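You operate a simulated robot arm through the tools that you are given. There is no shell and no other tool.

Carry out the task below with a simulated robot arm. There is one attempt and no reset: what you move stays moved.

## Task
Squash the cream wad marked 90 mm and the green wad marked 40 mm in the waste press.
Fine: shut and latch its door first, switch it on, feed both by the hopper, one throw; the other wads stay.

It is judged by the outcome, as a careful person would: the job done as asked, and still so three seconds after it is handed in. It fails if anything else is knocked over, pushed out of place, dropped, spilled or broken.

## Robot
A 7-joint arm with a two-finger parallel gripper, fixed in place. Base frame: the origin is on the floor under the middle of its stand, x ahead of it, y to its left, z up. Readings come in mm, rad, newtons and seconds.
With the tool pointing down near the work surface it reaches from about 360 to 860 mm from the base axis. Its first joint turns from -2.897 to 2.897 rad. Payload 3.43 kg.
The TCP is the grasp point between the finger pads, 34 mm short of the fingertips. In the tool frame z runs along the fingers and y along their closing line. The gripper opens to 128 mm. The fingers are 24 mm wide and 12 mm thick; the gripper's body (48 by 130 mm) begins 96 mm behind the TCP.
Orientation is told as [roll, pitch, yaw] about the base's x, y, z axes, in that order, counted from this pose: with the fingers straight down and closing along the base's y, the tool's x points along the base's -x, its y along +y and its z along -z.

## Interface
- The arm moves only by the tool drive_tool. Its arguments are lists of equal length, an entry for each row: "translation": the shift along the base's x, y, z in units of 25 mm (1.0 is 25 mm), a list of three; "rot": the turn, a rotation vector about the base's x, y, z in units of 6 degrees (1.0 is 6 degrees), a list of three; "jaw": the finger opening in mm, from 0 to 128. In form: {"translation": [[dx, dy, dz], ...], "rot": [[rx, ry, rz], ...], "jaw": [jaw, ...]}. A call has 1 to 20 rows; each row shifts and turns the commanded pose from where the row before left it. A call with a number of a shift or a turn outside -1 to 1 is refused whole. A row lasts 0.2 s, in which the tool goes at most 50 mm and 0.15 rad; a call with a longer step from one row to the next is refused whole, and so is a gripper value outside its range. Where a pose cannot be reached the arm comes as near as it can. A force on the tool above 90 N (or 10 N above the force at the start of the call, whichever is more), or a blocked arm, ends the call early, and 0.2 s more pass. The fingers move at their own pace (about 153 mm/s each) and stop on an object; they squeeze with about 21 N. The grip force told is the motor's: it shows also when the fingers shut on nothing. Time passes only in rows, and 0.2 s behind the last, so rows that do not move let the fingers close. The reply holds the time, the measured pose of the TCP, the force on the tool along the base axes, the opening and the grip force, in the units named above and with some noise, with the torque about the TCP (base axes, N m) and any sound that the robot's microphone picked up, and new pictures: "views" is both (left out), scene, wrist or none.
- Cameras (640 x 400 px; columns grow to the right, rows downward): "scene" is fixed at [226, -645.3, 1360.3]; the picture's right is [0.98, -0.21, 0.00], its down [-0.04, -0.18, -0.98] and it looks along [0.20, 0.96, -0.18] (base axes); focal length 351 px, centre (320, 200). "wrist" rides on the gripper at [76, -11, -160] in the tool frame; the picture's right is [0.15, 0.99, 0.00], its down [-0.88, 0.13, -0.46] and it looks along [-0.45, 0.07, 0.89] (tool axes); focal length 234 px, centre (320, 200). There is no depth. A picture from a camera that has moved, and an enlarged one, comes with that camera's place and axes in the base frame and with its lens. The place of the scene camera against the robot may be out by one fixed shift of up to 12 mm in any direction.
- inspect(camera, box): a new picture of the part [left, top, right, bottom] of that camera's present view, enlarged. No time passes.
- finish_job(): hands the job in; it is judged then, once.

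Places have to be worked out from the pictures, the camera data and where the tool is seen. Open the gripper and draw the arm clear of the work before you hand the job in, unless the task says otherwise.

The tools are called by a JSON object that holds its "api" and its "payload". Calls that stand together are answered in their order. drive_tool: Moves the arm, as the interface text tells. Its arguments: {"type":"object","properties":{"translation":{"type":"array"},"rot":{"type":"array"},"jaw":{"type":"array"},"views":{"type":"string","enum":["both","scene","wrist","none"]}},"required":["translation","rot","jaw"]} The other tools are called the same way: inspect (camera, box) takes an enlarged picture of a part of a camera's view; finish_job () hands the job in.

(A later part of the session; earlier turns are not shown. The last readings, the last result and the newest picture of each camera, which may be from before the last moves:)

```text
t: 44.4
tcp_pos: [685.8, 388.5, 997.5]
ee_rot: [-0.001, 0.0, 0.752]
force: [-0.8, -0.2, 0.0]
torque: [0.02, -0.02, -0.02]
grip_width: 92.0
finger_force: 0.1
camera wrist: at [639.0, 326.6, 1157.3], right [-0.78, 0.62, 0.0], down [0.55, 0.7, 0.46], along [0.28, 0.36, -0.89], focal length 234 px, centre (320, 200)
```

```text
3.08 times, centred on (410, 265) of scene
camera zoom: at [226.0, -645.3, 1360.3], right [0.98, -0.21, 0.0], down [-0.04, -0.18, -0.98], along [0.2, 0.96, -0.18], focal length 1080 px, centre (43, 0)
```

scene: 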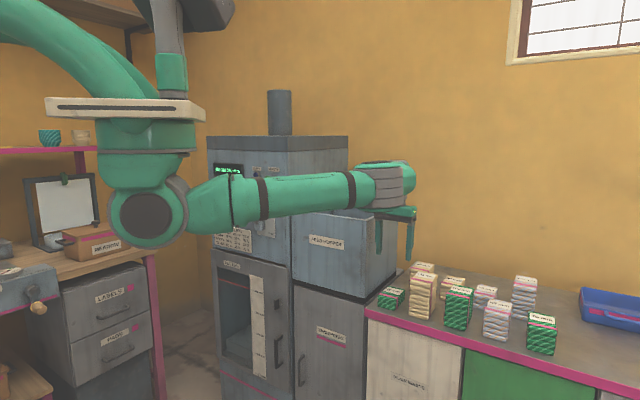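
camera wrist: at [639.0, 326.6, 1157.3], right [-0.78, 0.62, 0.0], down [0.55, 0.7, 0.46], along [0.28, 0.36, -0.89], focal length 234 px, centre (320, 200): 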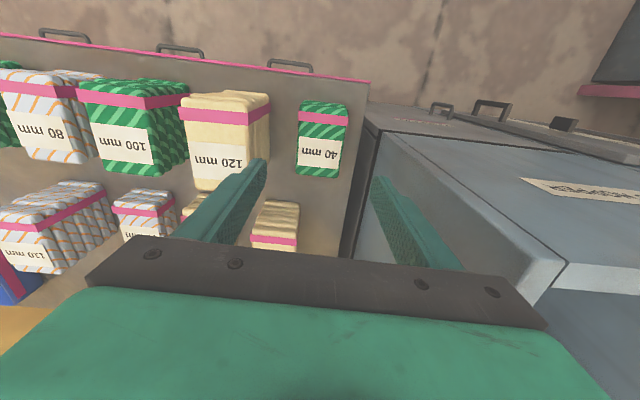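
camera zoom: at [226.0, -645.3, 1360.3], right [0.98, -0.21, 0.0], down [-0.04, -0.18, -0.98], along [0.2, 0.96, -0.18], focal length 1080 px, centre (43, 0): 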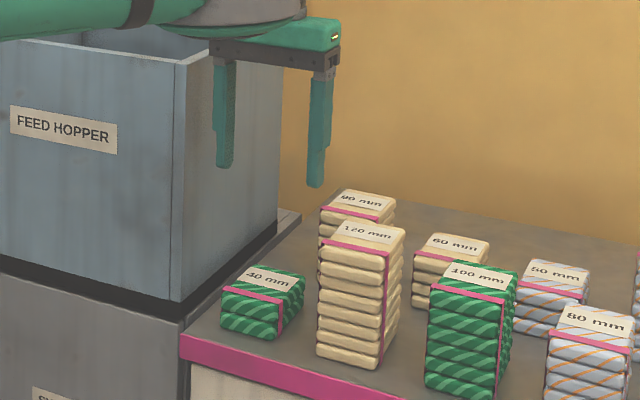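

The gripper is centred on the green 40 (l≈188, n≈765). I descend toward it with the fingers on either side.

{"api": "drive_tool", "payload": {"translation": [[0, 0, -1], [0, 0, -1], [0, 0, -1], [0, 0, -1], [0, 0, 0]], "rot": [[0, 0, 0], [0, 0, 0], [0, 0, 0], [0, 0, 0], [0, 0, 0]], "jaw": [92, 92, 92, 92, 92]}}

{"api": "inspect", "payload": {"camera": "scene", "box": [350, 240, 470, 330]}}

```text
t: 45.6
tcp_pos: [684.8, 388.8, 899.3]
ee_rot: [0.0, 0.001, 0.753]
force: [0.0, -0.7, -0.3]
torque: [-0.02, -0.01, -0.01]
grip_width: 91.8
finger_force: 0.0
camera wrist: at [638.4, 328.2, 1058.5], right [-0.78, 0.62, 0.0], down [0.55, 0.7, 0.46], along [0.28, 0.36, -0.89], focal length 234 px, centre (320, 200)
```

scene: 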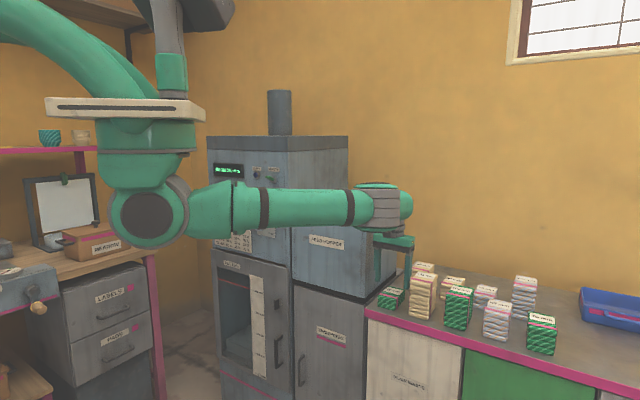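
wrist: 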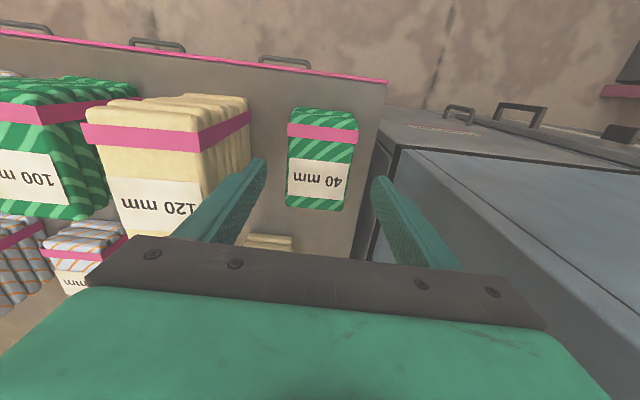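

```text
4.44 times, centred on (410, 285) of scene
camera zoom: at [226.0, -645.3, 1360.3], right [0.98, -0.21, 0.0], down [-0.04, -0.18, -0.98], along [0.2, 0.96, -0.18], focal length 1561 px, centre (-80, -178)
```

zoom: 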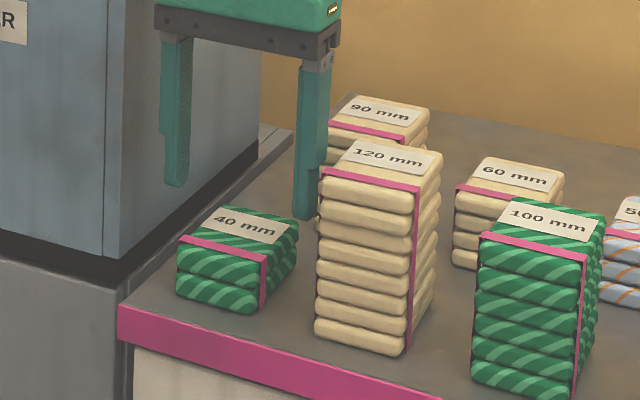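

The fingers clear the neighbours on both sides. I go down the last 58 mm, with the tips just above the counter, and close on the wad.

{"api": "drive_tool", "payload": {"translation": [[0, 0, -0.9], [0, 0, -0.8], [0, 0, -0.6], [0, 0, 0], [0, 0, 0], [0, 0, 0], [0, 0, 0]], "rot": [[0, 0, 0], [0, 0, 0], [0, 0, 0], [0, 0, 0], [0, 0, 0], [0, 0, 0], [0, 0, 0]], "jaw": [92, 92, 92, 92, 75, 60, 50]}}

{"api": "inspect", "payload": {"camera": "scene", "box": [350, 240, 470, 330]}}

```text
t: 47.2
tcp_pos: [685.3, 388.1, 840.8]
ee_rot: [-0.001, -0.002, 0.754]
force: [0.7, 0.0, -0.4]
torque: [0.01, 0.01, 0.02]
grip_width: 63.4
finger_force: 21.1
camera wrist: at [639.2, 326.9, 1000.4], right [-0.78, 0.62, 0.0], down [0.55, 0.7, 0.46], along [0.28, 0.36, -0.89], focal length 234 px, centre (320, 200)
```

scene: 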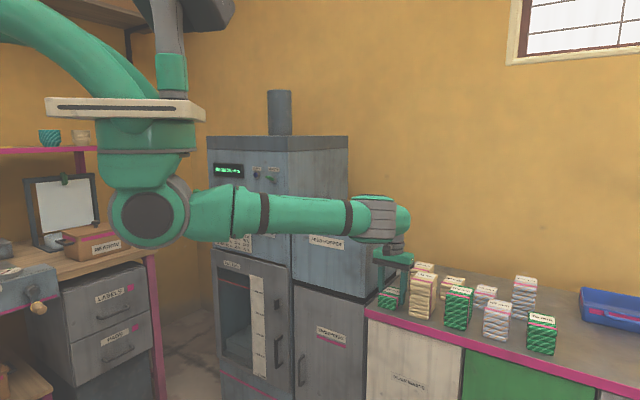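
wrist: 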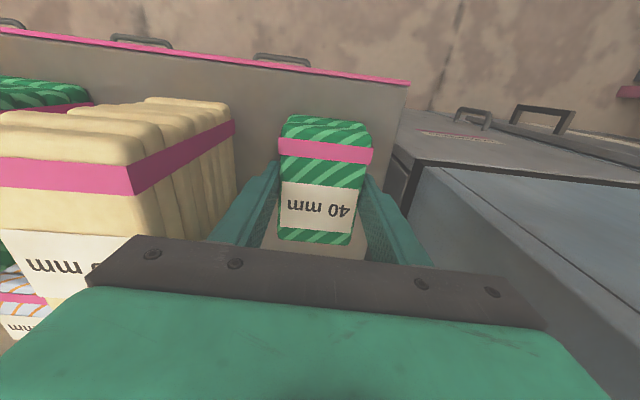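

```text
4.44 times, centred on (410, 285) of scene
camera zoom: at [226.0, -645.3, 1360.3], right [0.98, -0.21, 0.0], down [-0.04, -0.18, -0.98], along [0.2, 0.96, -0.18], focal length 1561 px, centre (-80, -178)
```

zoom: 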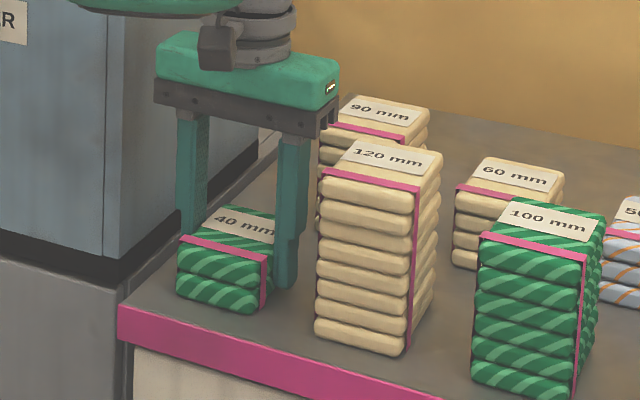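

The wad is gripped (63.4 mm wide). I lift it slowly and check that it hangs level.

{"api": "drive_tool", "payload": {"translation": [[0, 0, 0.4], [0, 0, 0.8], [0, 0, 1], [0, 0, 1], [0, 0, 1]], "rot": [[0, 0, 0], [0, 0, 0], [0, 0, 0], [0, 0, 0], [0, 0, 0]], "jaw": [50, 50, 50, 50, 50]}}

{"api": "inspect", "payload": {"camera": "scene", "box": [340, 200, 480, 330]}}

```text
t: 48.4
tcp_pos: [685.0, 387.3, 946.3]
ee_rot: [0.0, -0.001, 0.755]
force: [0.8, 0.4, -0.4]
torque: [0.02, 0.01, 0.0]
grip_width: 63.4
finger_force: 20.7
camera wrist: at [638.3, 326.5, 1106.3], right [-0.78, 0.62, 0.0], down [0.55, 0.7, 0.46], along [0.28, 0.36, -0.89], focal length 234 px, centre (320, 200)
```

scene: 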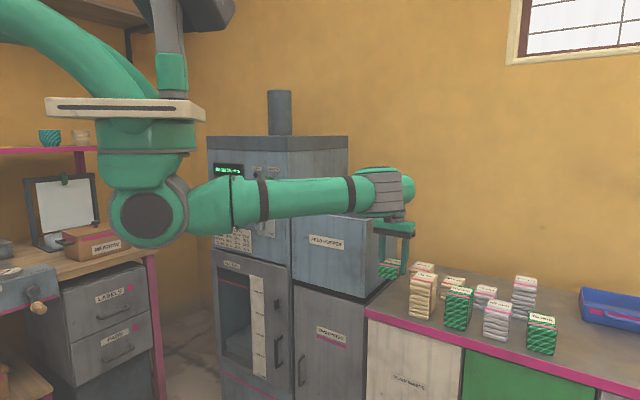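
wrist: 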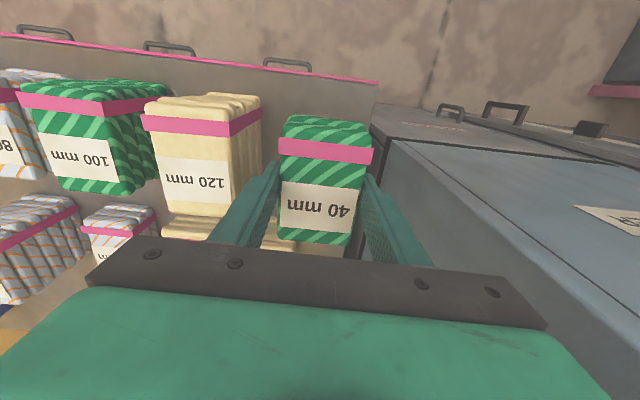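

```text
3.08 times, centred on (410, 265) of scene
camera zoom: at [226.0, -645.3, 1360.3], right [0.98, -0.21, 0.0], down [-0.04, -0.18, -0.98], along [0.2, 0.96, -0.18], focal length 1080 px, centre (43, 0)
```

zoom: 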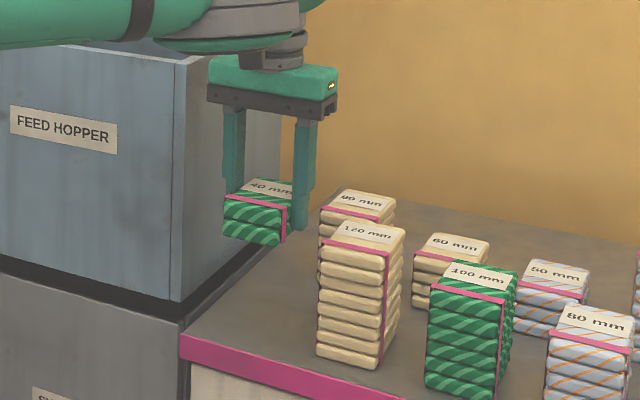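

The wad hangs level. I lift it well above the hopper rim (z 1080).

{"api": "drive_tool", "payload": {"translation": [[0, 0, 1], [0, 0, 1], [0, 0, 1], [0, 0, 1], [0, 0, 1], [0, 0, 1], [0, 0, 1], [0, 0, 1], [0, 0, 1], [0, 0, 1]], "rot": [[0, 0, 0], [0, 0, 0], [0, 0, 0], [0, 0, 0], [0, 0, 0], [0, 0, 0], [0, 0, 0], [0, 0, 0], [0, 0, 0], [0, 0, 0]], "jaw": [50, 50, 50, 50, 50, 50, 50, 50, 50, 50]}}

{"api": "inspect", "payload": {"camera": "wrist", "box": [380, 150, 640, 320]}}

```text
t: 50.6
tcp_pos: [685.4, 388.8, 1195.8]
ee_rot: [-0.001, 0.001, 0.754]
force: [-0.8, 0.1, -0.5]
torque: [0.03, 0.0, 0.04]
grip_width: 63.4
finger_force: 21.5
camera wrist: at [638.3, 327.7, 1355.3], right [-0.78, 0.62, 0.0], down [0.55, 0.7, 0.46], along [0.28, 0.36, -0.89], focal length 234 px, centre (320, 200)
```

scene: 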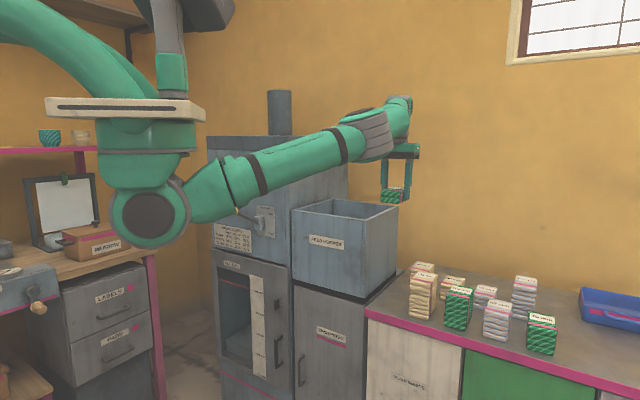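
wrist: 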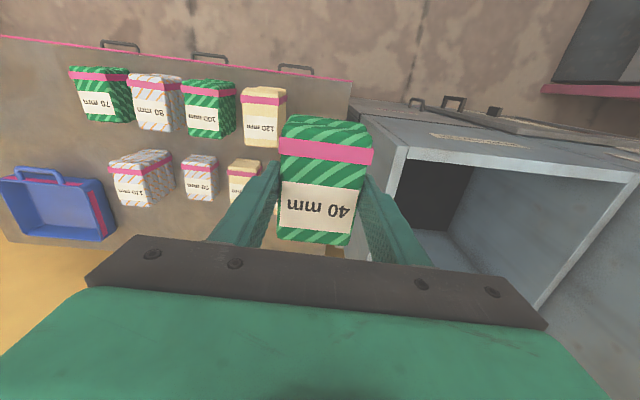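

```text
2.35 times, centred on (510, 235) of wrist
camera zoom: at [638.3, 327.7, 1355.3], right [-0.78, 0.62, 0.0], down [0.55, 0.7, 0.46], along [0.28, 0.36, -0.89], focal length 551 px, centre (-127, 118)
```

zoom: 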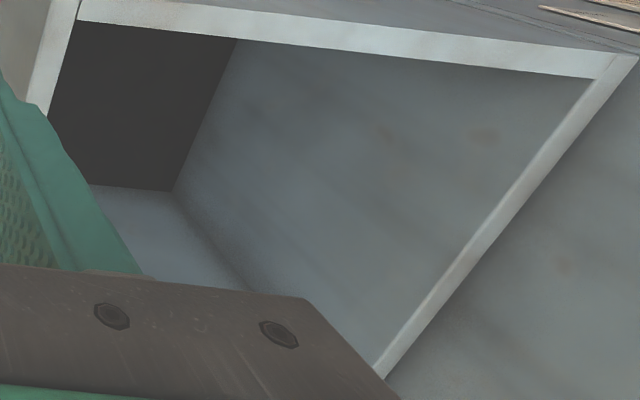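

The hopper interior is visible with a dark floor. I carry the wad over the hopper.

{"api": "drive_tool", "payload": {"translation": [[-0.47, 0.94, 0], [-0.47, 0.94, 0], [-0.47, 0.94, 0], [-0.47, 0.94, 0], [-0.47, 0.94, 0], [-0.47, 0.94, 0], [-0.47, 0.94, 0], [-0.47, 0.94, 0], [-0.47, 0.94, 0], [-0.47, 0.94, 0], [0, 0, 0]], "rot": [[0, 0, 0], [0, 0, 0], [0, 0, 0], [0, 0, 0], [0, 0, 0], [0, 0, 0], [0, 0, 0], [0, 0, 0], [0, 0, 0], [0, 0, 0], [0, 0, 0]], "jaw": [50, 50, 50, 50, 50, 50, 50, 50, 50, 50, 50]}}

{"api": "inspect", "payload": {"camera": "wrist", "box": [180, 60, 460, 240]}}

{"api": "inspect", "payload": {"camera": "scene", "box": [280, 120, 420, 260]}}

```text
t: 53.0
tcp_pos: [561.1, 617.7, 1195.3]
ee_rot: [-0.001, 0.002, 0.754]
force: [-2.2, 1.5, -1.6]
torque: [-0.09, -0.13, 0.02]
grip_width: 63.5
finger_force: 21.5
out of reach, approached as far as the arm can: row 10
camera wrist: at [514.4, 557.1, 1354.7], right [-0.78, 0.62, 0.0], down [0.55, 0.7, 0.46], along [0.28, 0.36, -0.89], focal length 234 px, centre (320, 200)
```

scene: 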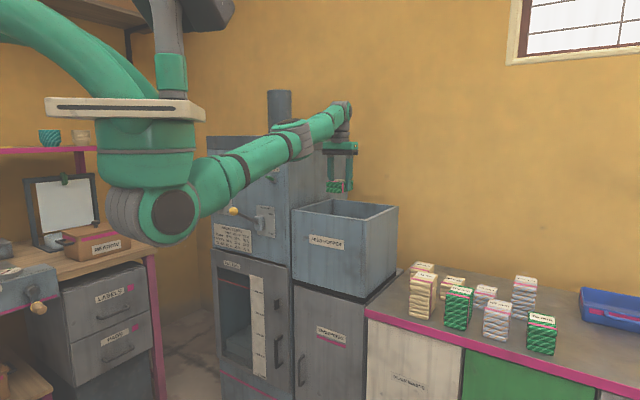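
wrist: 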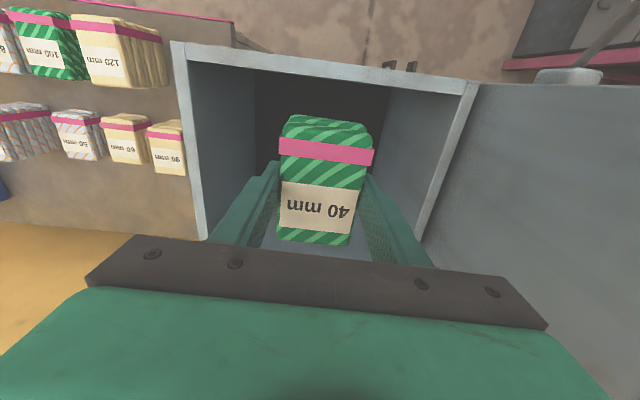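

```text
2.22 times, centred on (320, 150) of wrist
camera zoom: at [514.4, 557.1, 1354.7], right [-0.78, 0.62, 0.0], down [0.55, 0.7, 0.46], along [0.28, 0.36, -0.89], focal length 520 px, centre (320, 311)
```

zoom: 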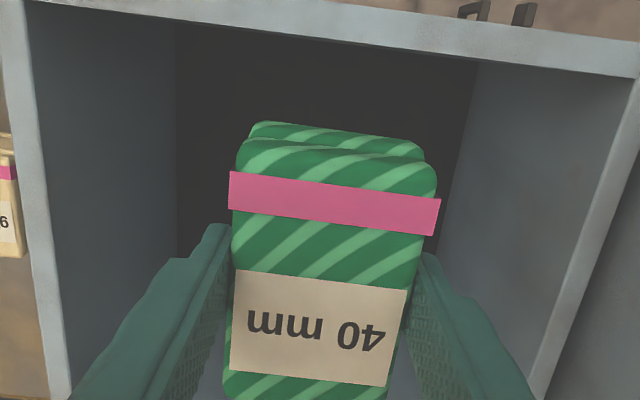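

```text
2.86 times, centred on (350, 190) of scene
camera zoom: at [226.0, -645.3, 1360.3], right [0.98, -0.21, 0.0], down [-0.04, -0.18, -0.98], along [0.2, 0.96, -0.18], focal length 1003 px, centre (234, 229)
```

zoom: 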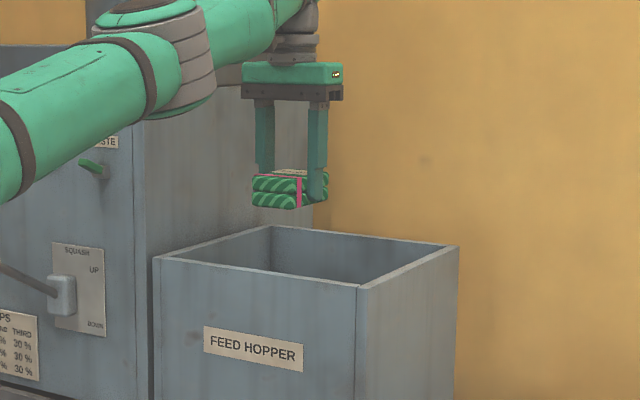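

The wad is over the hopper, clear of all four walls (n≈832, l≈-65). I lower it inside, to TCP z≈965.

{"api": "drive_tool", "payload": {"translation": [[0, 0, -1], [0, 0, -1], [0, 0, -1], [0, 0, -1], [0, 0, -1], [0, 0, -1], [0, 0, -1], [0, 0, -1], [0, 0, 0]], "rot": [[0, 0, 0], [0, 0, 0], [0, 0, 0], [0, 0, 0], [0, 0, 0], [0, 0, 0], [0, 0, 0], [0, 0, 0], [0, 0, 0]], "jaw": [50, 50, 50, 50, 50, 50, 50, 50, 50]}}

{"api": "inspect", "payload": {"camera": "wrist", "box": [180, 60, 460, 240]}}

{"api": "inspect", "payload": {"camera": "scene", "box": [250, 90, 420, 260]}}

```text
t: 55.0
tcp_pos: [561.6, 616.7, 995.2]
ee_rot: [0.0, 0.0, 0.755]
force: [0.0, 0.4, -0.1]
torque: [0.01, 0.0, 0.01]
grip_width: 63.4
finger_force: 20.8
camera wrist: at [514.6, 556.0, 1154.6], right [-0.78, 0.62, 0.0], down [0.55, 0.7, 0.46], along [0.28, 0.36, -0.89], focal length 234 px, centre (320, 200)
```

scene: 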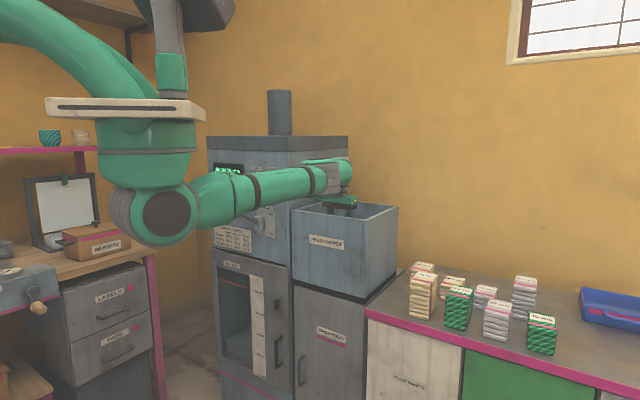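
wrist: 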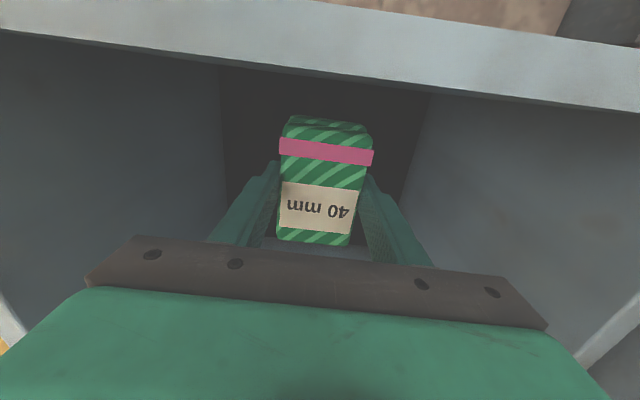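

```text
2.22 times, centred on (320, 150) of wrist
camera zoom: at [514.6, 556.0, 1154.6], right [-0.78, 0.62, 0.0], down [0.55, 0.7, 0.46], along [0.28, 0.36, -0.89], focal length 520 px, centre (320, 311)
```

zoom: 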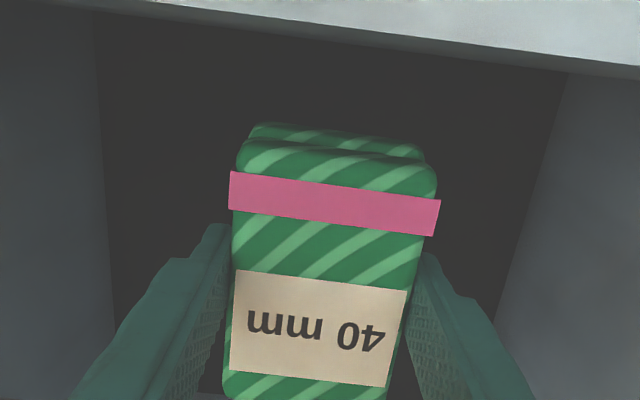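

```text
2.35 times, centred on (335, 175) of scene
camera zoom: at [226.0, -645.3, 1360.3], right [0.98, -0.21, 0.0], down [-0.04, -0.18, -0.98], along [0.2, 0.96, -0.18], focal length 826 px, centre (285, 259)
```

zoom: 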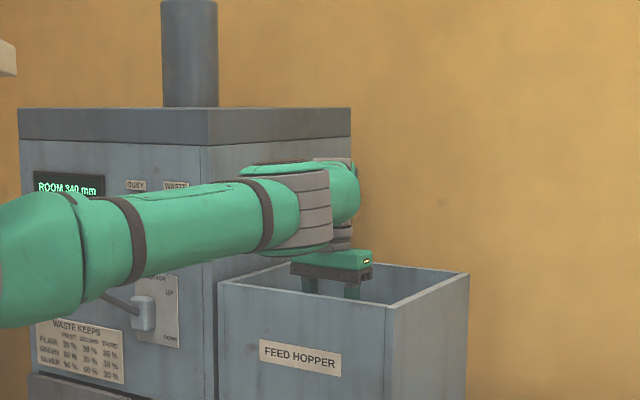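

Everything is clear of the rim. I lower another 30 mm and release the wad into the hopper.

{"api": "drive_tool", "payload": {"translation": [[0, 0, -0.6], [0, 0, -0.6], [0, 0, 0], [0, 0, 0], [0, 0, 0], [0, 0, 0]], "rot": [[0, 0, 0], [0, 0, 0], [0, 0, 0], [0, 0, 0], [0, 0, 0], [0, 0, 0]], "jaw": [50, 50, 50, 90, 100, 100]}}

{"api": "inspect", "payload": {"camera": "wrist", "box": [180, 60, 460, 240]}}

{"api": "inspect", "payload": {"camera": "scene", "box": [200, 140, 320, 260]}}

```text
t: 56.4
tcp_pos: [560.9, 616.4, 964.7]
ee_rot: [0.0, 0.0, 0.754]
force: [0.3, -1.0, 0.7]
torque: [0.01, 0.02, 0.0]
grip_width: 99.9
finger_force: 0.1
camera wrist: at [514.8, 556.5, 1124.3], right [-0.78, 0.62, 0.0], down [0.55, 0.7, 0.46], along [0.28, 0.36, -0.89], focal length 234 px, centre (320, 200)
```

scene: 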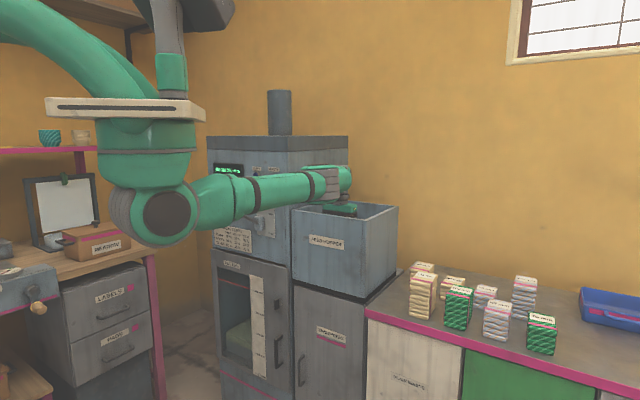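
wrist: 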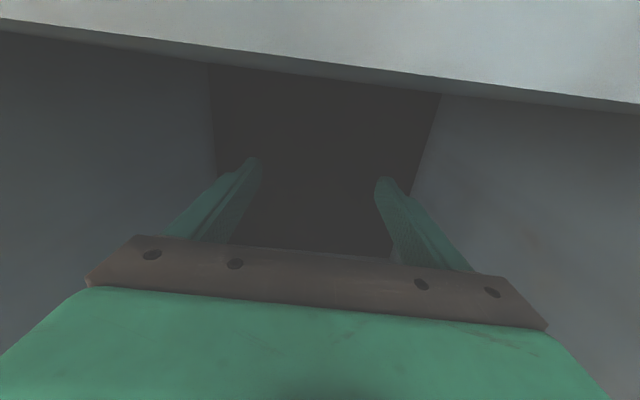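

```text
2.22 times, centred on (320, 150) of wrist
camera zoom: at [514.8, 556.5, 1124.3], right [-0.78, 0.62, 0.0], down [0.55, 0.7, 0.46], along [0.28, 0.36, -0.89], focal length 520 px, centre (320, 311)
```

zoom: 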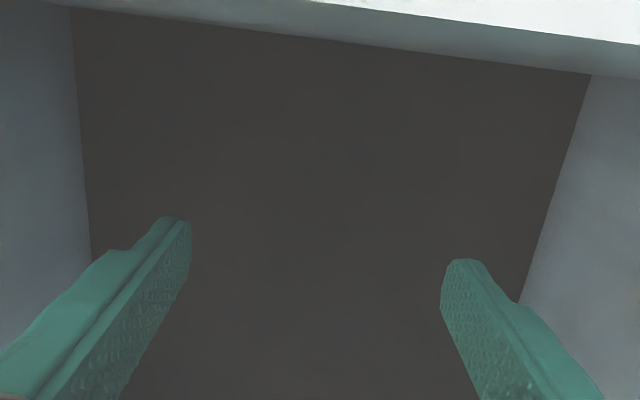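

```text
3.33 times, centred on (260, 200) of scene
camera zoom: at [226.0, -645.3, 1360.3], right [0.98, -0.21, 0.0], down [-0.04, -0.18, -0.98], along [0.2, 0.96, -0.18], focal length 1170 px, centre (520, 200)
```

zoom: 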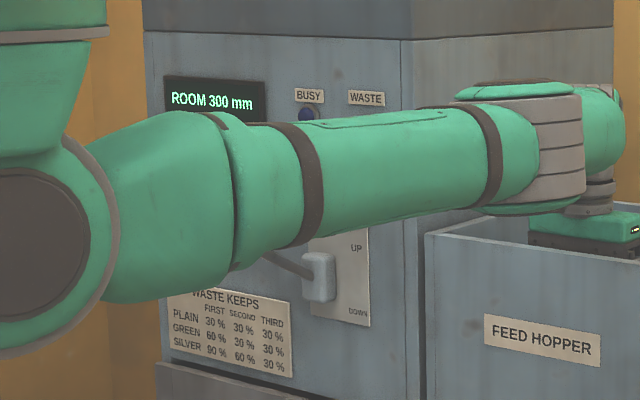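

The wad dropped through: the display now reads "ROOM 300 mm" and green shows in the door window. I raise the gripper out of the hopper and return to the counter for the cream 90.

{"api": "drive_tool", "payload": {"translation": [[0, 0, 1], [0, 0, 1], [0, 0, 1], [0, 0, 1], [0, 0, 1], [0, 0, 1], [0, 0, 1], [0, 0, 1], [0, 0, 0.4], [0.5, -0.92, 0], [0.5, -0.92, 0], [0.5, -0.92, 0], [0.5, -0.92, 0], [0.5, -0.92, 0], [0.5, -0.92, 0], [0.5, -0.92, 0], [0.5, -0.92, 0], [0.5, -0.92, 0], [0.5, -0.92, 0]], "rot": [[0, 0, 0], [0, 0, 0], [0, 0, 0], [0, 0, 0], [0, 0, 0], [0, 0, 0], [0, 0, 0], [0, 0, 0], [0, 0, 0], [0, 0, 0], [0, 0, 0], [0, 0, 0], [0, 0, 0], [0, 0, 0], [0, 0, 0], [0, 0, 0], [0, 0, 0], [0, 0, 0], [0, 0, 0]], "jaw": [100, 100, 100, 100, 100, 100, 100, 100, 100, 100, 100, 100, 100, 100, 100, 100, 100, 100, 100]}}

```text
t: 60.4
tcp_pos: [686.9, 388.4, 1175.2]
ee_rot: [-0.001, 0.0, 0.759]
force: [-1.3, 0.4, 0.9]
torque: [-0.04, -0.09, 0.01]
grip_width: 99.8
finger_force: 0.0
camera wrist: at [638.2, 327.3, 1334.6], right [-0.79, 0.62, 0.0], down [0.55, 0.7, 0.46], along [0.28, 0.36, -0.89], focal length 234 px, centre (320, 200)
```

scene: 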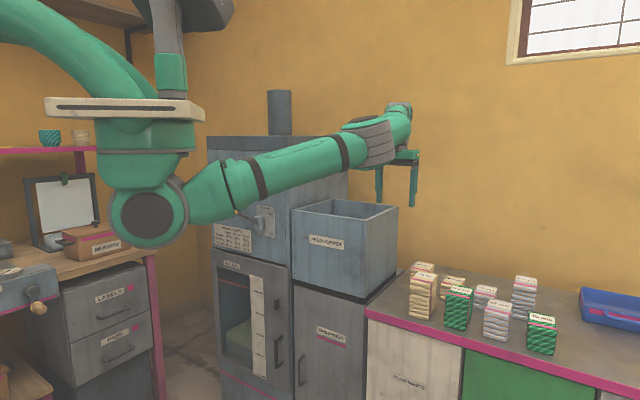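
wrist: 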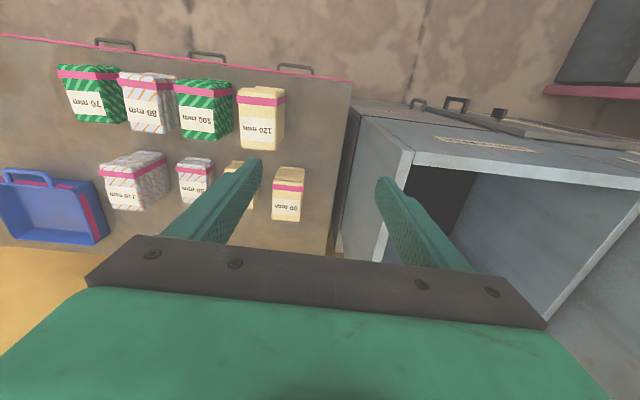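

The cream 90 sits visible between the fingers. I move in and tilt the tool 30° outward, so that its axis points down onto the 90.

{"api": "drive_tool", "payload": {"translation": [[0.52, -0.02, -1], [0.52, -0.02, -1], [0.52, -0.02, -1], [0.52, -0.02, -1], [0.52, -0.02, -1], [0, 0, 0]], "rot": [[0.686, -0.728, 0], [0.686, -0.728, 0], [0.686, -0.728, 0], [0.686, -0.728, 0], [0.686, -0.728, 0], [0, 0, 0]], "jaw": [90, 90, 90, 90, 90, 90]}}

{"api": "inspect", "payload": {"camera": "wrist", "box": [180, 60, 460, 240]}}

{"api": "inspect", "payload": {"camera": "scene", "box": [340, 190, 500, 330]}}

```text
t: 61.8
tcp_pos: [750.1, 383.5, 1049.1]
ee_rot: [0.003, -0.525, 0.754]
force: [0.0, -0.3, -0.6]
torque: [-0.01, -0.01, 0.04]
grip_width: 90.1
finger_force: 0.1
camera wrist: at [652.7, 275.2, 1148.7], right [-0.77, 0.63, -0.07], down [0.3, 0.46, 0.84], along [0.56, 0.62, -0.54], focal length 234 px, centre (320, 200)
```

scene: 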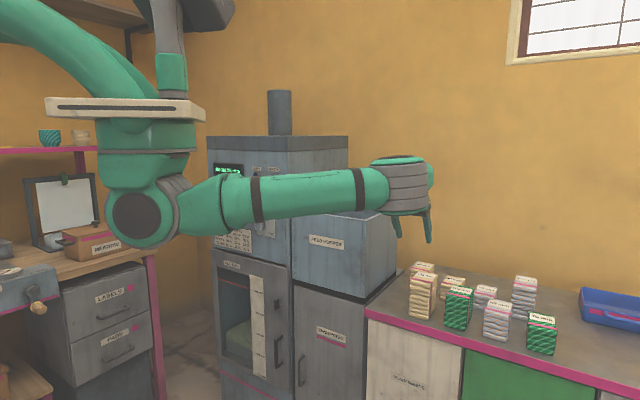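
wrist: 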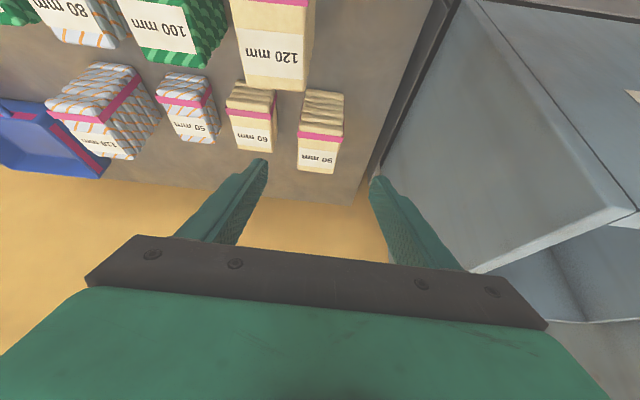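

```text
2.22 times, centred on (320, 150) of wrist
camera zoom: at [652.7, 275.2, 1148.7], right [-0.77, 0.63, -0.07], down [0.3, 0.46, 0.84], along [0.56, 0.62, -0.54], focal length 520 px, centre (320, 311)
```

zoom: 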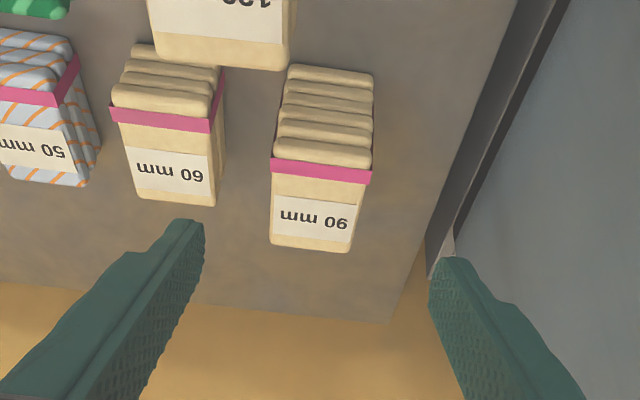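

```text
2.86 times, centred on (420, 260) of scene
camera zoom: at [226.0, -645.3, 1360.3], right [0.98, -0.21, 0.0], down [-0.04, -0.18, -0.98], along [0.2, 0.96, -0.18], focal length 1003 px, centre (34, 29)
```

zoom: 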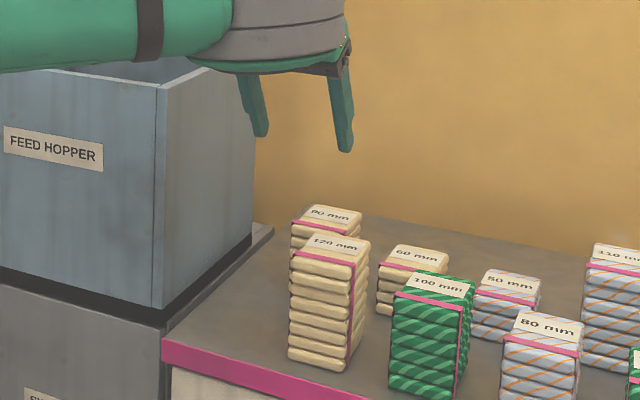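

The cream 90 spans l 203–264 and n 882–973, and the gripper is centred on it. I approach along the tool axis, first down to z≈930.

{"api": "drive_tool", "payload": {"translation": [[0.408, 0.386, -0.95], [0.408, 0.386, -0.95], [0.408, 0.386, -0.95], [0.408, 0.386, -0.95], [0.408, 0.386, -0.95], [0, 0, 0]], "rot": [[0, 0, 0], [0, 0, 0], [0, 0, 0], [0, 0, 0], [0, 0, 0], [0, 0, 0]], "jaw": [90, 90, 90, 90, 90, 90]}}

{"api": "inspect", "payload": {"camera": "wrist", "box": [180, 60, 460, 240]}}

{"api": "inspect", "payload": {"camera": "scene", "box": [360, 210, 480, 330]}}

```text
t: 63.2
tcp_pos: [802.3, 432.6, 931.0]
ee_rot: [0.002, -0.524, 0.754]
force: [-0.2, -0.2, -0.6]
torque: [-0.01, 0.04, 0.0]
grip_width: 90.2
finger_force: 0.1
camera wrist: at [704.6, 323.8, 1030.9], right [-0.77, 0.63, -0.07], down [0.3, 0.46, 0.84], along [0.56, 0.62, -0.54], focal length 234 px, centre (320, 200)
```

scene: 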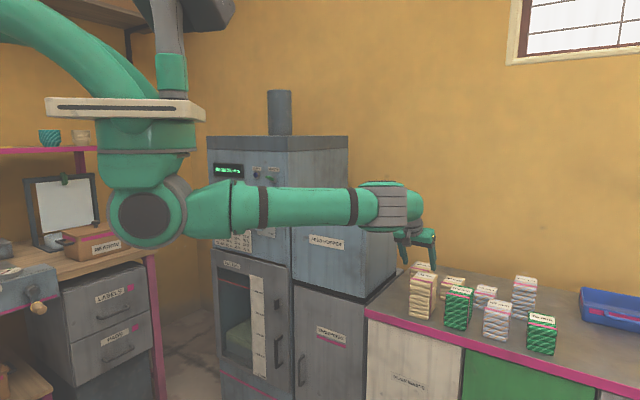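
wrist: 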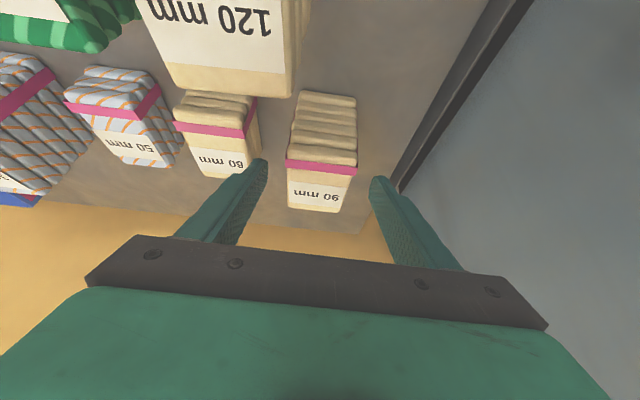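

```text
2.22 times, centred on (320, 150) of wrist
camera zoom: at [704.6, 323.8, 1030.9], right [-0.77, 0.63, -0.07], down [0.3, 0.46, 0.84], along [0.56, 0.62, -0.54], focal length 520 px, centre (320, 311)
```

zoom: 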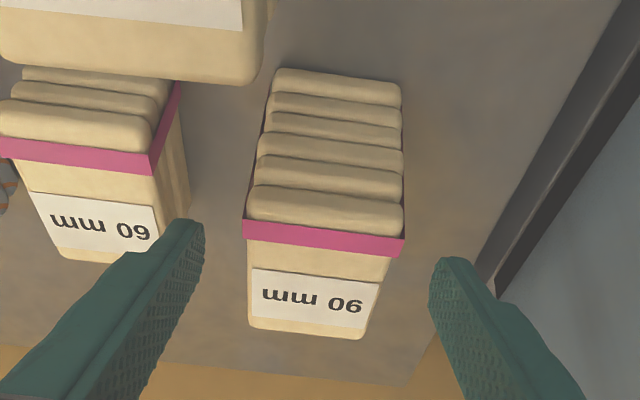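

```text
3.33 times, centred on (420, 270) of scene
camera zoom: at [226.0, -645.3, 1360.3], right [0.98, -0.21, 0.0], down [-0.04, -0.18, -0.98], along [0.2, 0.96, -0.18], focal length 1170 px, centre (-13, -33)
```

zoom: 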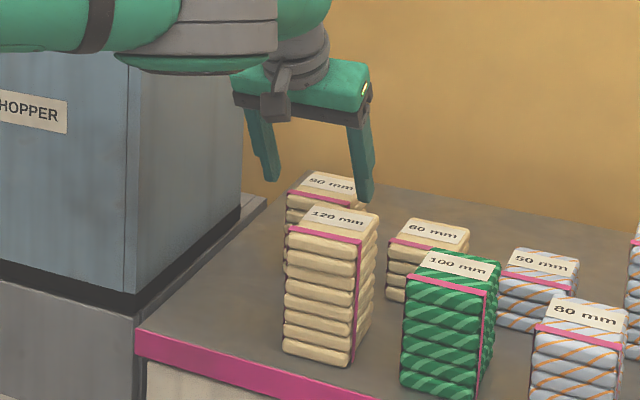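

The fingers are centred on either side of the cream 90, with clearance to the 60. I go down the final stretch and check before closing.

{"api": "drive_tool", "payload": {"translation": [[0.298, 0.281, -0.68], [0.298, 0.281, -0.68], [0.298, 0.281, -0.68], [0.298, 0.281, -0.68], [0, 0, 0]], "rot": [[0, 0, 0], [0, 0, 0], [0, 0, 0], [0, 0, 0], [0, 0, 0]], "jaw": [90, 90, 90, 90, 90]}}

{"api": "inspect", "payload": {"camera": "wrist", "box": [180, 60, 460, 240]}}

{"api": "inspect", "payload": {"camera": "scene", "box": [370, 230, 470, 330]}}

```text
t: 64.4
tcp_pos: [833.3, 461.0, 862.8]
ee_rot: [0.0, -0.523, 0.754]
force: [-0.4, -1.0, -0.3]
torque: [0.02, 0.0, 0.01]
grip_width: 89.8
finger_force: 0.1
camera wrist: at [734.8, 352.7, 963.2], right [-0.77, 0.63, -0.07], down [0.3, 0.46, 0.84], along [0.56, 0.62, -0.54], focal length 234 px, centre (320, 200)
```

scene: 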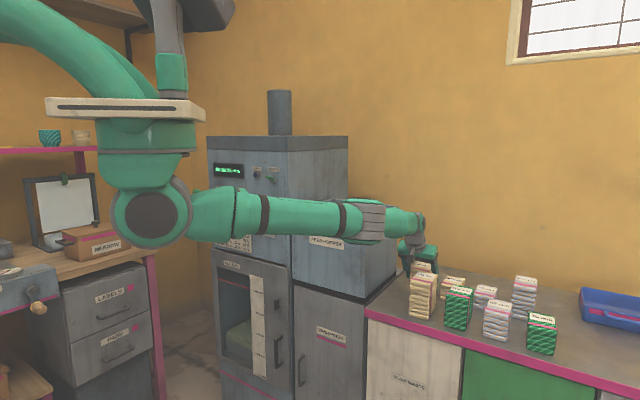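
wrist: 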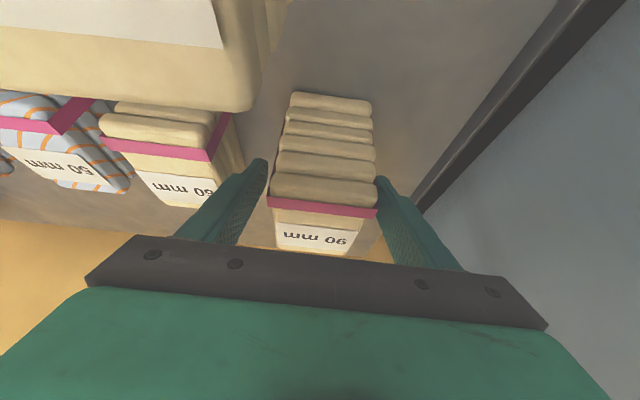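

```text
2.22 times, centred on (320, 150) of wrist
camera zoom: at [734.8, 352.7, 963.2], right [-0.77, 0.63, -0.07], down [0.3, 0.46, 0.84], along [0.56, 0.62, -0.54], focal length 520 px, centre (320, 311)
```

zoom: 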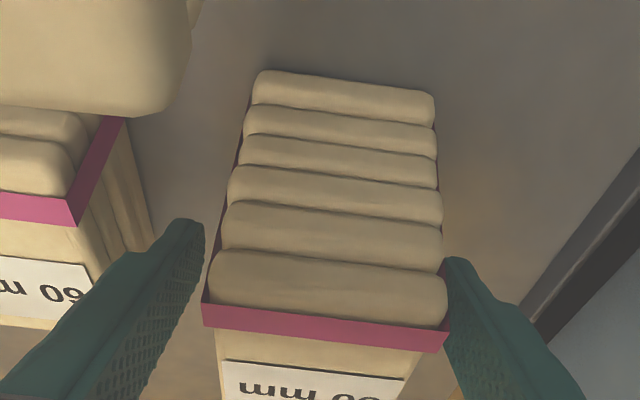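

```text
4.00 times, centred on (420, 280) of scene
camera zoom: at [226.0, -645.3, 1360.3], right [0.98, -0.21, 0.0], down [-0.04, -0.18, -0.98], along [0.2, 0.96, -0.18], focal length 1405 px, centre (-80, -120)
```

zoom: 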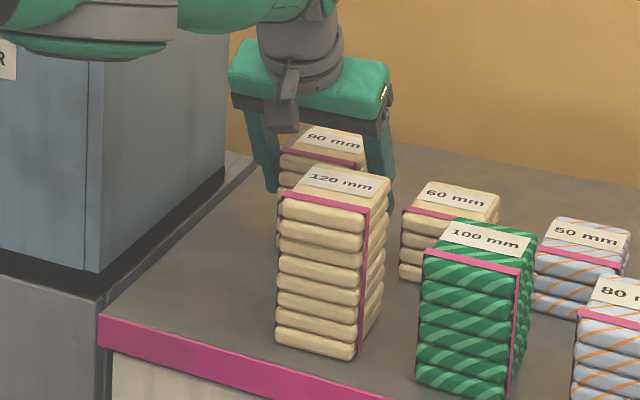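

The fingers straddle the wad with no contact yet. I close the gripper on it.

{"api": "drive_tool", "payload": {"translation": [[0, 0, 0], [0, 0, 0], [0, 0, 0], [0, 0, 0]], "rot": [[0, 0, 0], [0, 0, 0], [0, 0, 0], [0, 0, 0]], "jaw": [76, 66, 56, 50]}}

{"api": "inspect", "payload": {"camera": "wrist", "box": [180, 60, 460, 240]}}

```text
t: 65.4
tcp_pos: [832.1, 461.5, 863.4]
ee_rot: [0.001, -0.526, 0.754]
force: [-0.3, 0.1, -0.2]
torque: [0.04, 0.04, 0.0]
grip_width: 63.8
finger_force: 21.1
camera wrist: at [734.6, 352.7, 963.4], right [-0.77, 0.63, -0.07], down [0.3, 0.46, 0.84], along [0.56, 0.62, -0.55], focal length 234 px, centre (320, 200)
```

scene: 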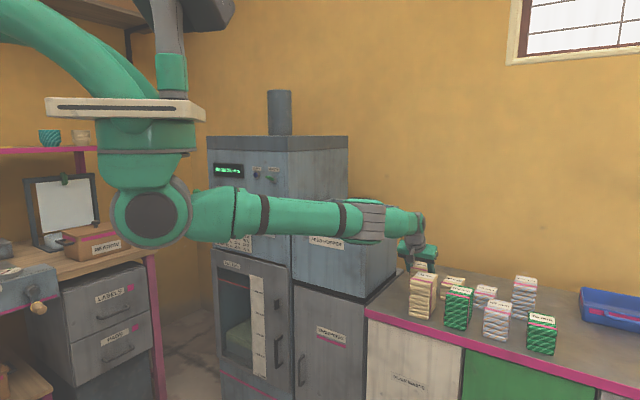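
wrist: 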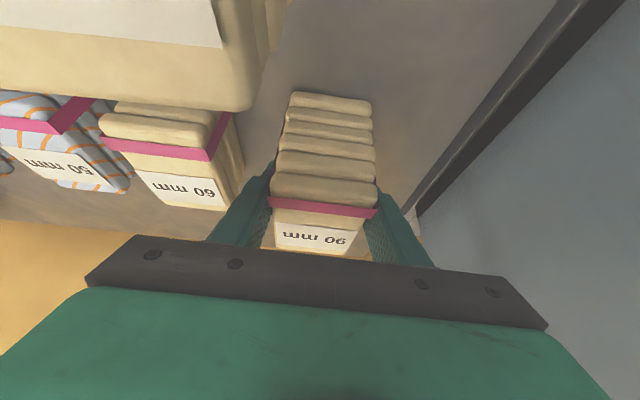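

```text
2.22 times, centred on (320, 150) of wrist
camera zoom: at [734.6, 352.7, 963.4], right [-0.77, 0.63, -0.07], down [0.3, 0.46, 0.84], along [0.56, 0.62, -0.55], focal length 520 px, centre (320, 311)
```

zoom: 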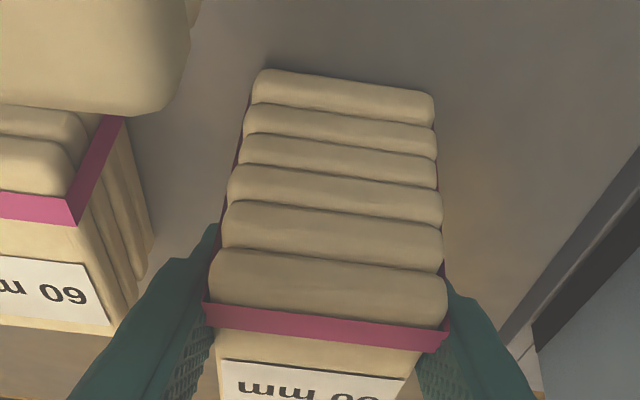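

The grip is firm at 63.8 mm. I lift straight up slowly.

{"api": "drive_tool", "payload": {"translation": [[0, 0, 0.4], [0, 0, 0.7], [0, 0, 0.9], [0, 0, 1], [0, 0, 1], [0, 0, 1]], "rot": [[0, 0, 0], [0, 0, 0], [0, 0, 0], [0, 0, 0], [0, 0, 0], [0, 0, 0]], "jaw": [50, 50, 50, 50, 50, 50]}}

{"api": "inspect", "payload": {"camera": "scene", "box": [360, 190, 500, 330]}}

```text
t: 66.8
tcp_pos: [829.6, 461.9, 988.5]
ee_rot: [0.001, -0.524, 0.754]
force: [0.0, -0.2, -1.4]
torque: [-0.03, 0.01, 0.02]
grip_width: 63.8
finger_force: 20.9
camera wrist: at [733.5, 352.9, 1087.8], right [-0.77, 0.63, -0.07], down [0.3, 0.46, 0.83], along [0.56, 0.62, -0.55], focal length 234 px, centre (320, 200)
```

scene: 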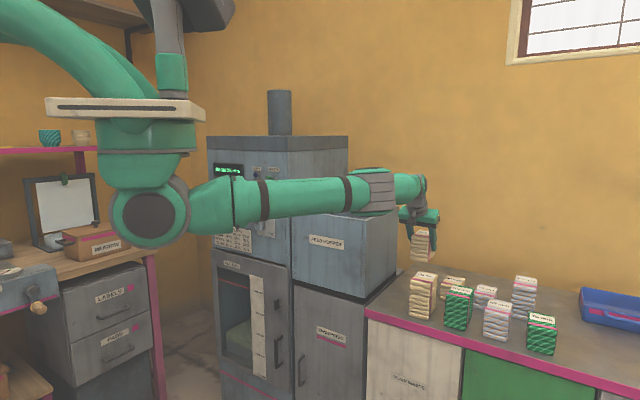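
wrist: 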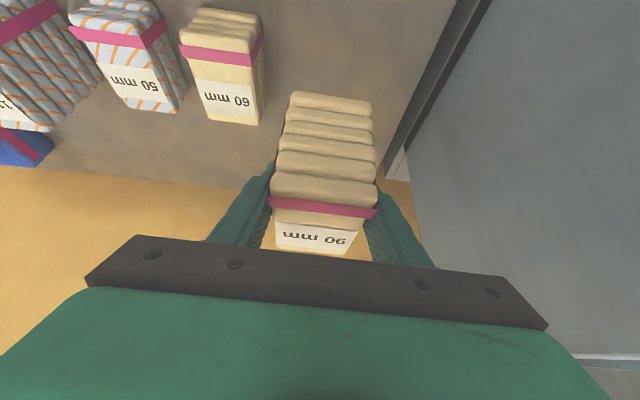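

```text
2.86 times, centred on (430, 260) of scene
camera zoom: at [226.0, -645.3, 1360.3], right [0.98, -0.21, 0.0], down [-0.04, -0.18, -0.98], along [0.2, 0.96, -0.18], focal length 1003 px, centre (6, 29)
```

zoom: 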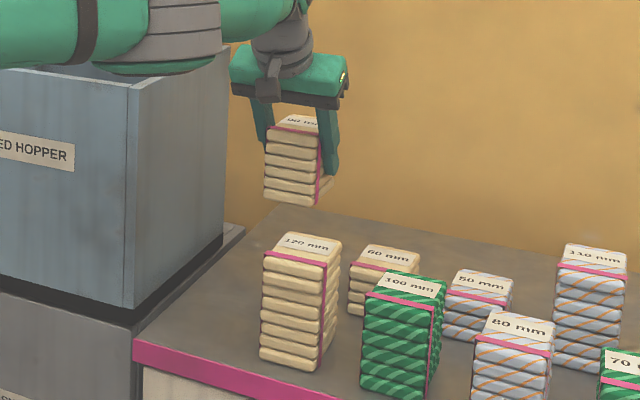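

The cream 90 is held level and the neighbours are undisturbed. I retract while rising above the hopper rim.

{"api": "drive_tool", "payload": {"translation": [[-0.33, -0.31, 1], [-0.33, -0.31, 1], [-0.33, -0.31, 1], [-0.33, -0.31, 1], [-0.33, -0.31, 1], [-0.33, -0.31, 1], [-0.33, -0.31, 1], [-0.33, -0.31, 1], [0, 0, 0.4]], "rot": [[0, 0, 0], [0, 0, 0], [0, 0, 0], [0, 0, 0], [0, 0, 0], [0, 0, 0], [0, 0, 0], [0, 0, 0], [0, 0, 0]], "jaw": [50, 50, 50, 50, 50, 50, 50, 50, 50]}}

```text
t: 68.8
tcp_pos: [766.9, 400.0, 1197.1]
ee_rot: [0.001, -0.525, 0.754]
force: [0.3, -0.4, -1.1]
torque: [0.02, 0.02, 0.0]
grip_width: 63.6
finger_force: 21.0
camera wrist: at [669.1, 291.5, 1297.7], right [-0.77, 0.63, -0.07], down [0.3, 0.46, 0.84], along [0.56, 0.62, -0.55], focal length 234 px, centre (320, 200)
```

scene: 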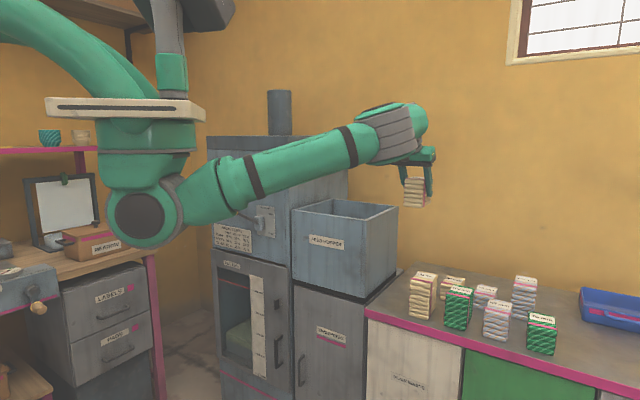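
wrist: 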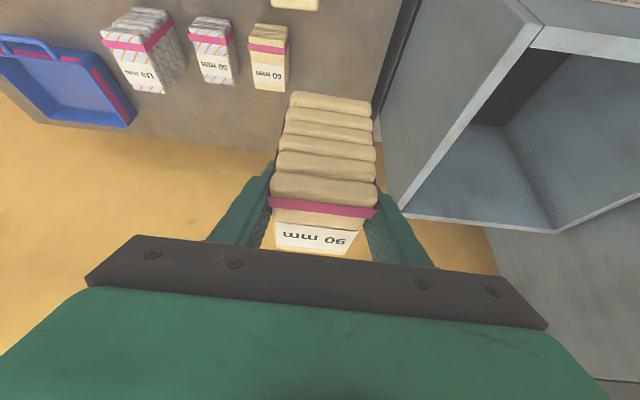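

I carry it over the hopper, keeping the tilt so the wad stays level.

{"api": "drive_tool", "payload": {"translation": [[-0.603, 0.931, 0], [-0.603, 0.931, 0], [-0.603, 0.931, 0], [-0.603, 0.931, 0], [-0.603, 0.931, 0], [-0.603, 0.931, 0], [-0.603, 0.931, 0], [-0.603, 0.931, 0], [-0.603, 0.931, 0], [-0.603, 0.931, 0], [-0.603, 0.931, 0], [0, 0, 0]], "rot": [[0, 0, 0], [0, 0, 0], [0, 0, 0], [0, 0, 0], [0, 0, 0], [0, 0, 0], [0, 0, 0], [0, 0, 0], [0, 0, 0], [0, 0, 0], [0, 0, 0], [0, 0, 0]], "jaw": [50, 50, 50, 50, 50, 50, 50, 50, 50, 50, 50, 50]}}

{"api": "inspect", "payload": {"camera": "scene", "box": [260, 90, 420, 260]}}

```text
t: 71.4
tcp_pos: [601.3, 655.6, 1197.8]
ee_rot: [0.0, -0.523, 0.754]
force: [-0.6, 0.2, -1.9]
torque: [0.01, -0.01, -0.01]
grip_width: 63.9
finger_force: 20.5
camera wrist: at [503.1, 546.8, 1297.9], right [-0.77, 0.63, -0.07], down [0.3, 0.46, 0.84], along [0.56, 0.62, -0.54], focal length 234 px, centre (320, 200)
```

scene: 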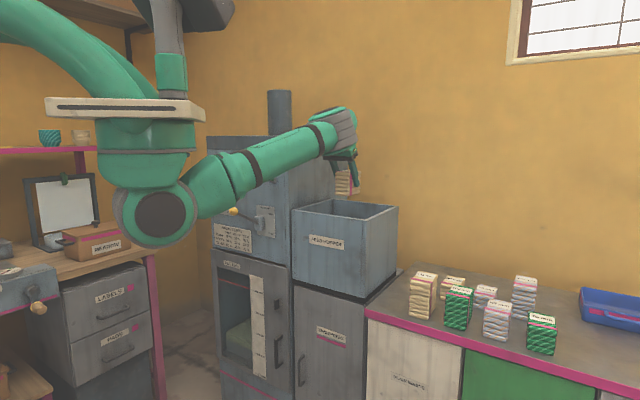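
wrist: 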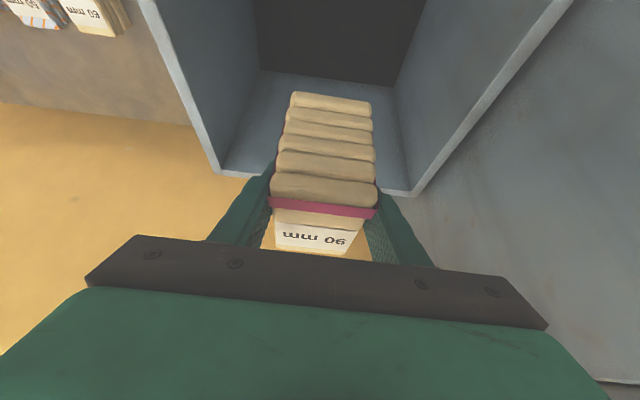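

```text
2.35 times, centred on (340, 175) of scene
camera zoom: at [226.0, -645.3, 1360.3], right [0.98, -0.21, 0.0], down [-0.04, -0.18, -0.98], along [0.2, 0.96, -0.18], focal length 826 px, centre (273, 259)
```

zoom: 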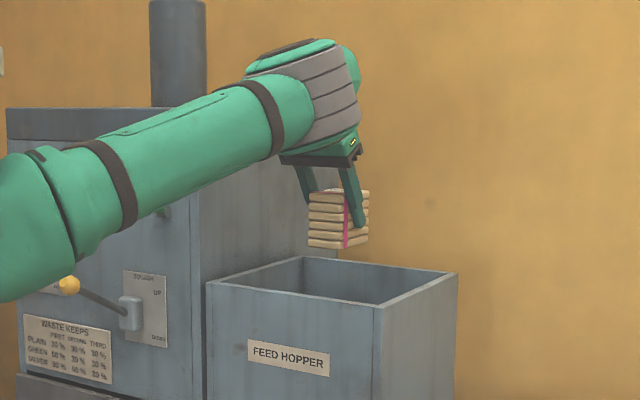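

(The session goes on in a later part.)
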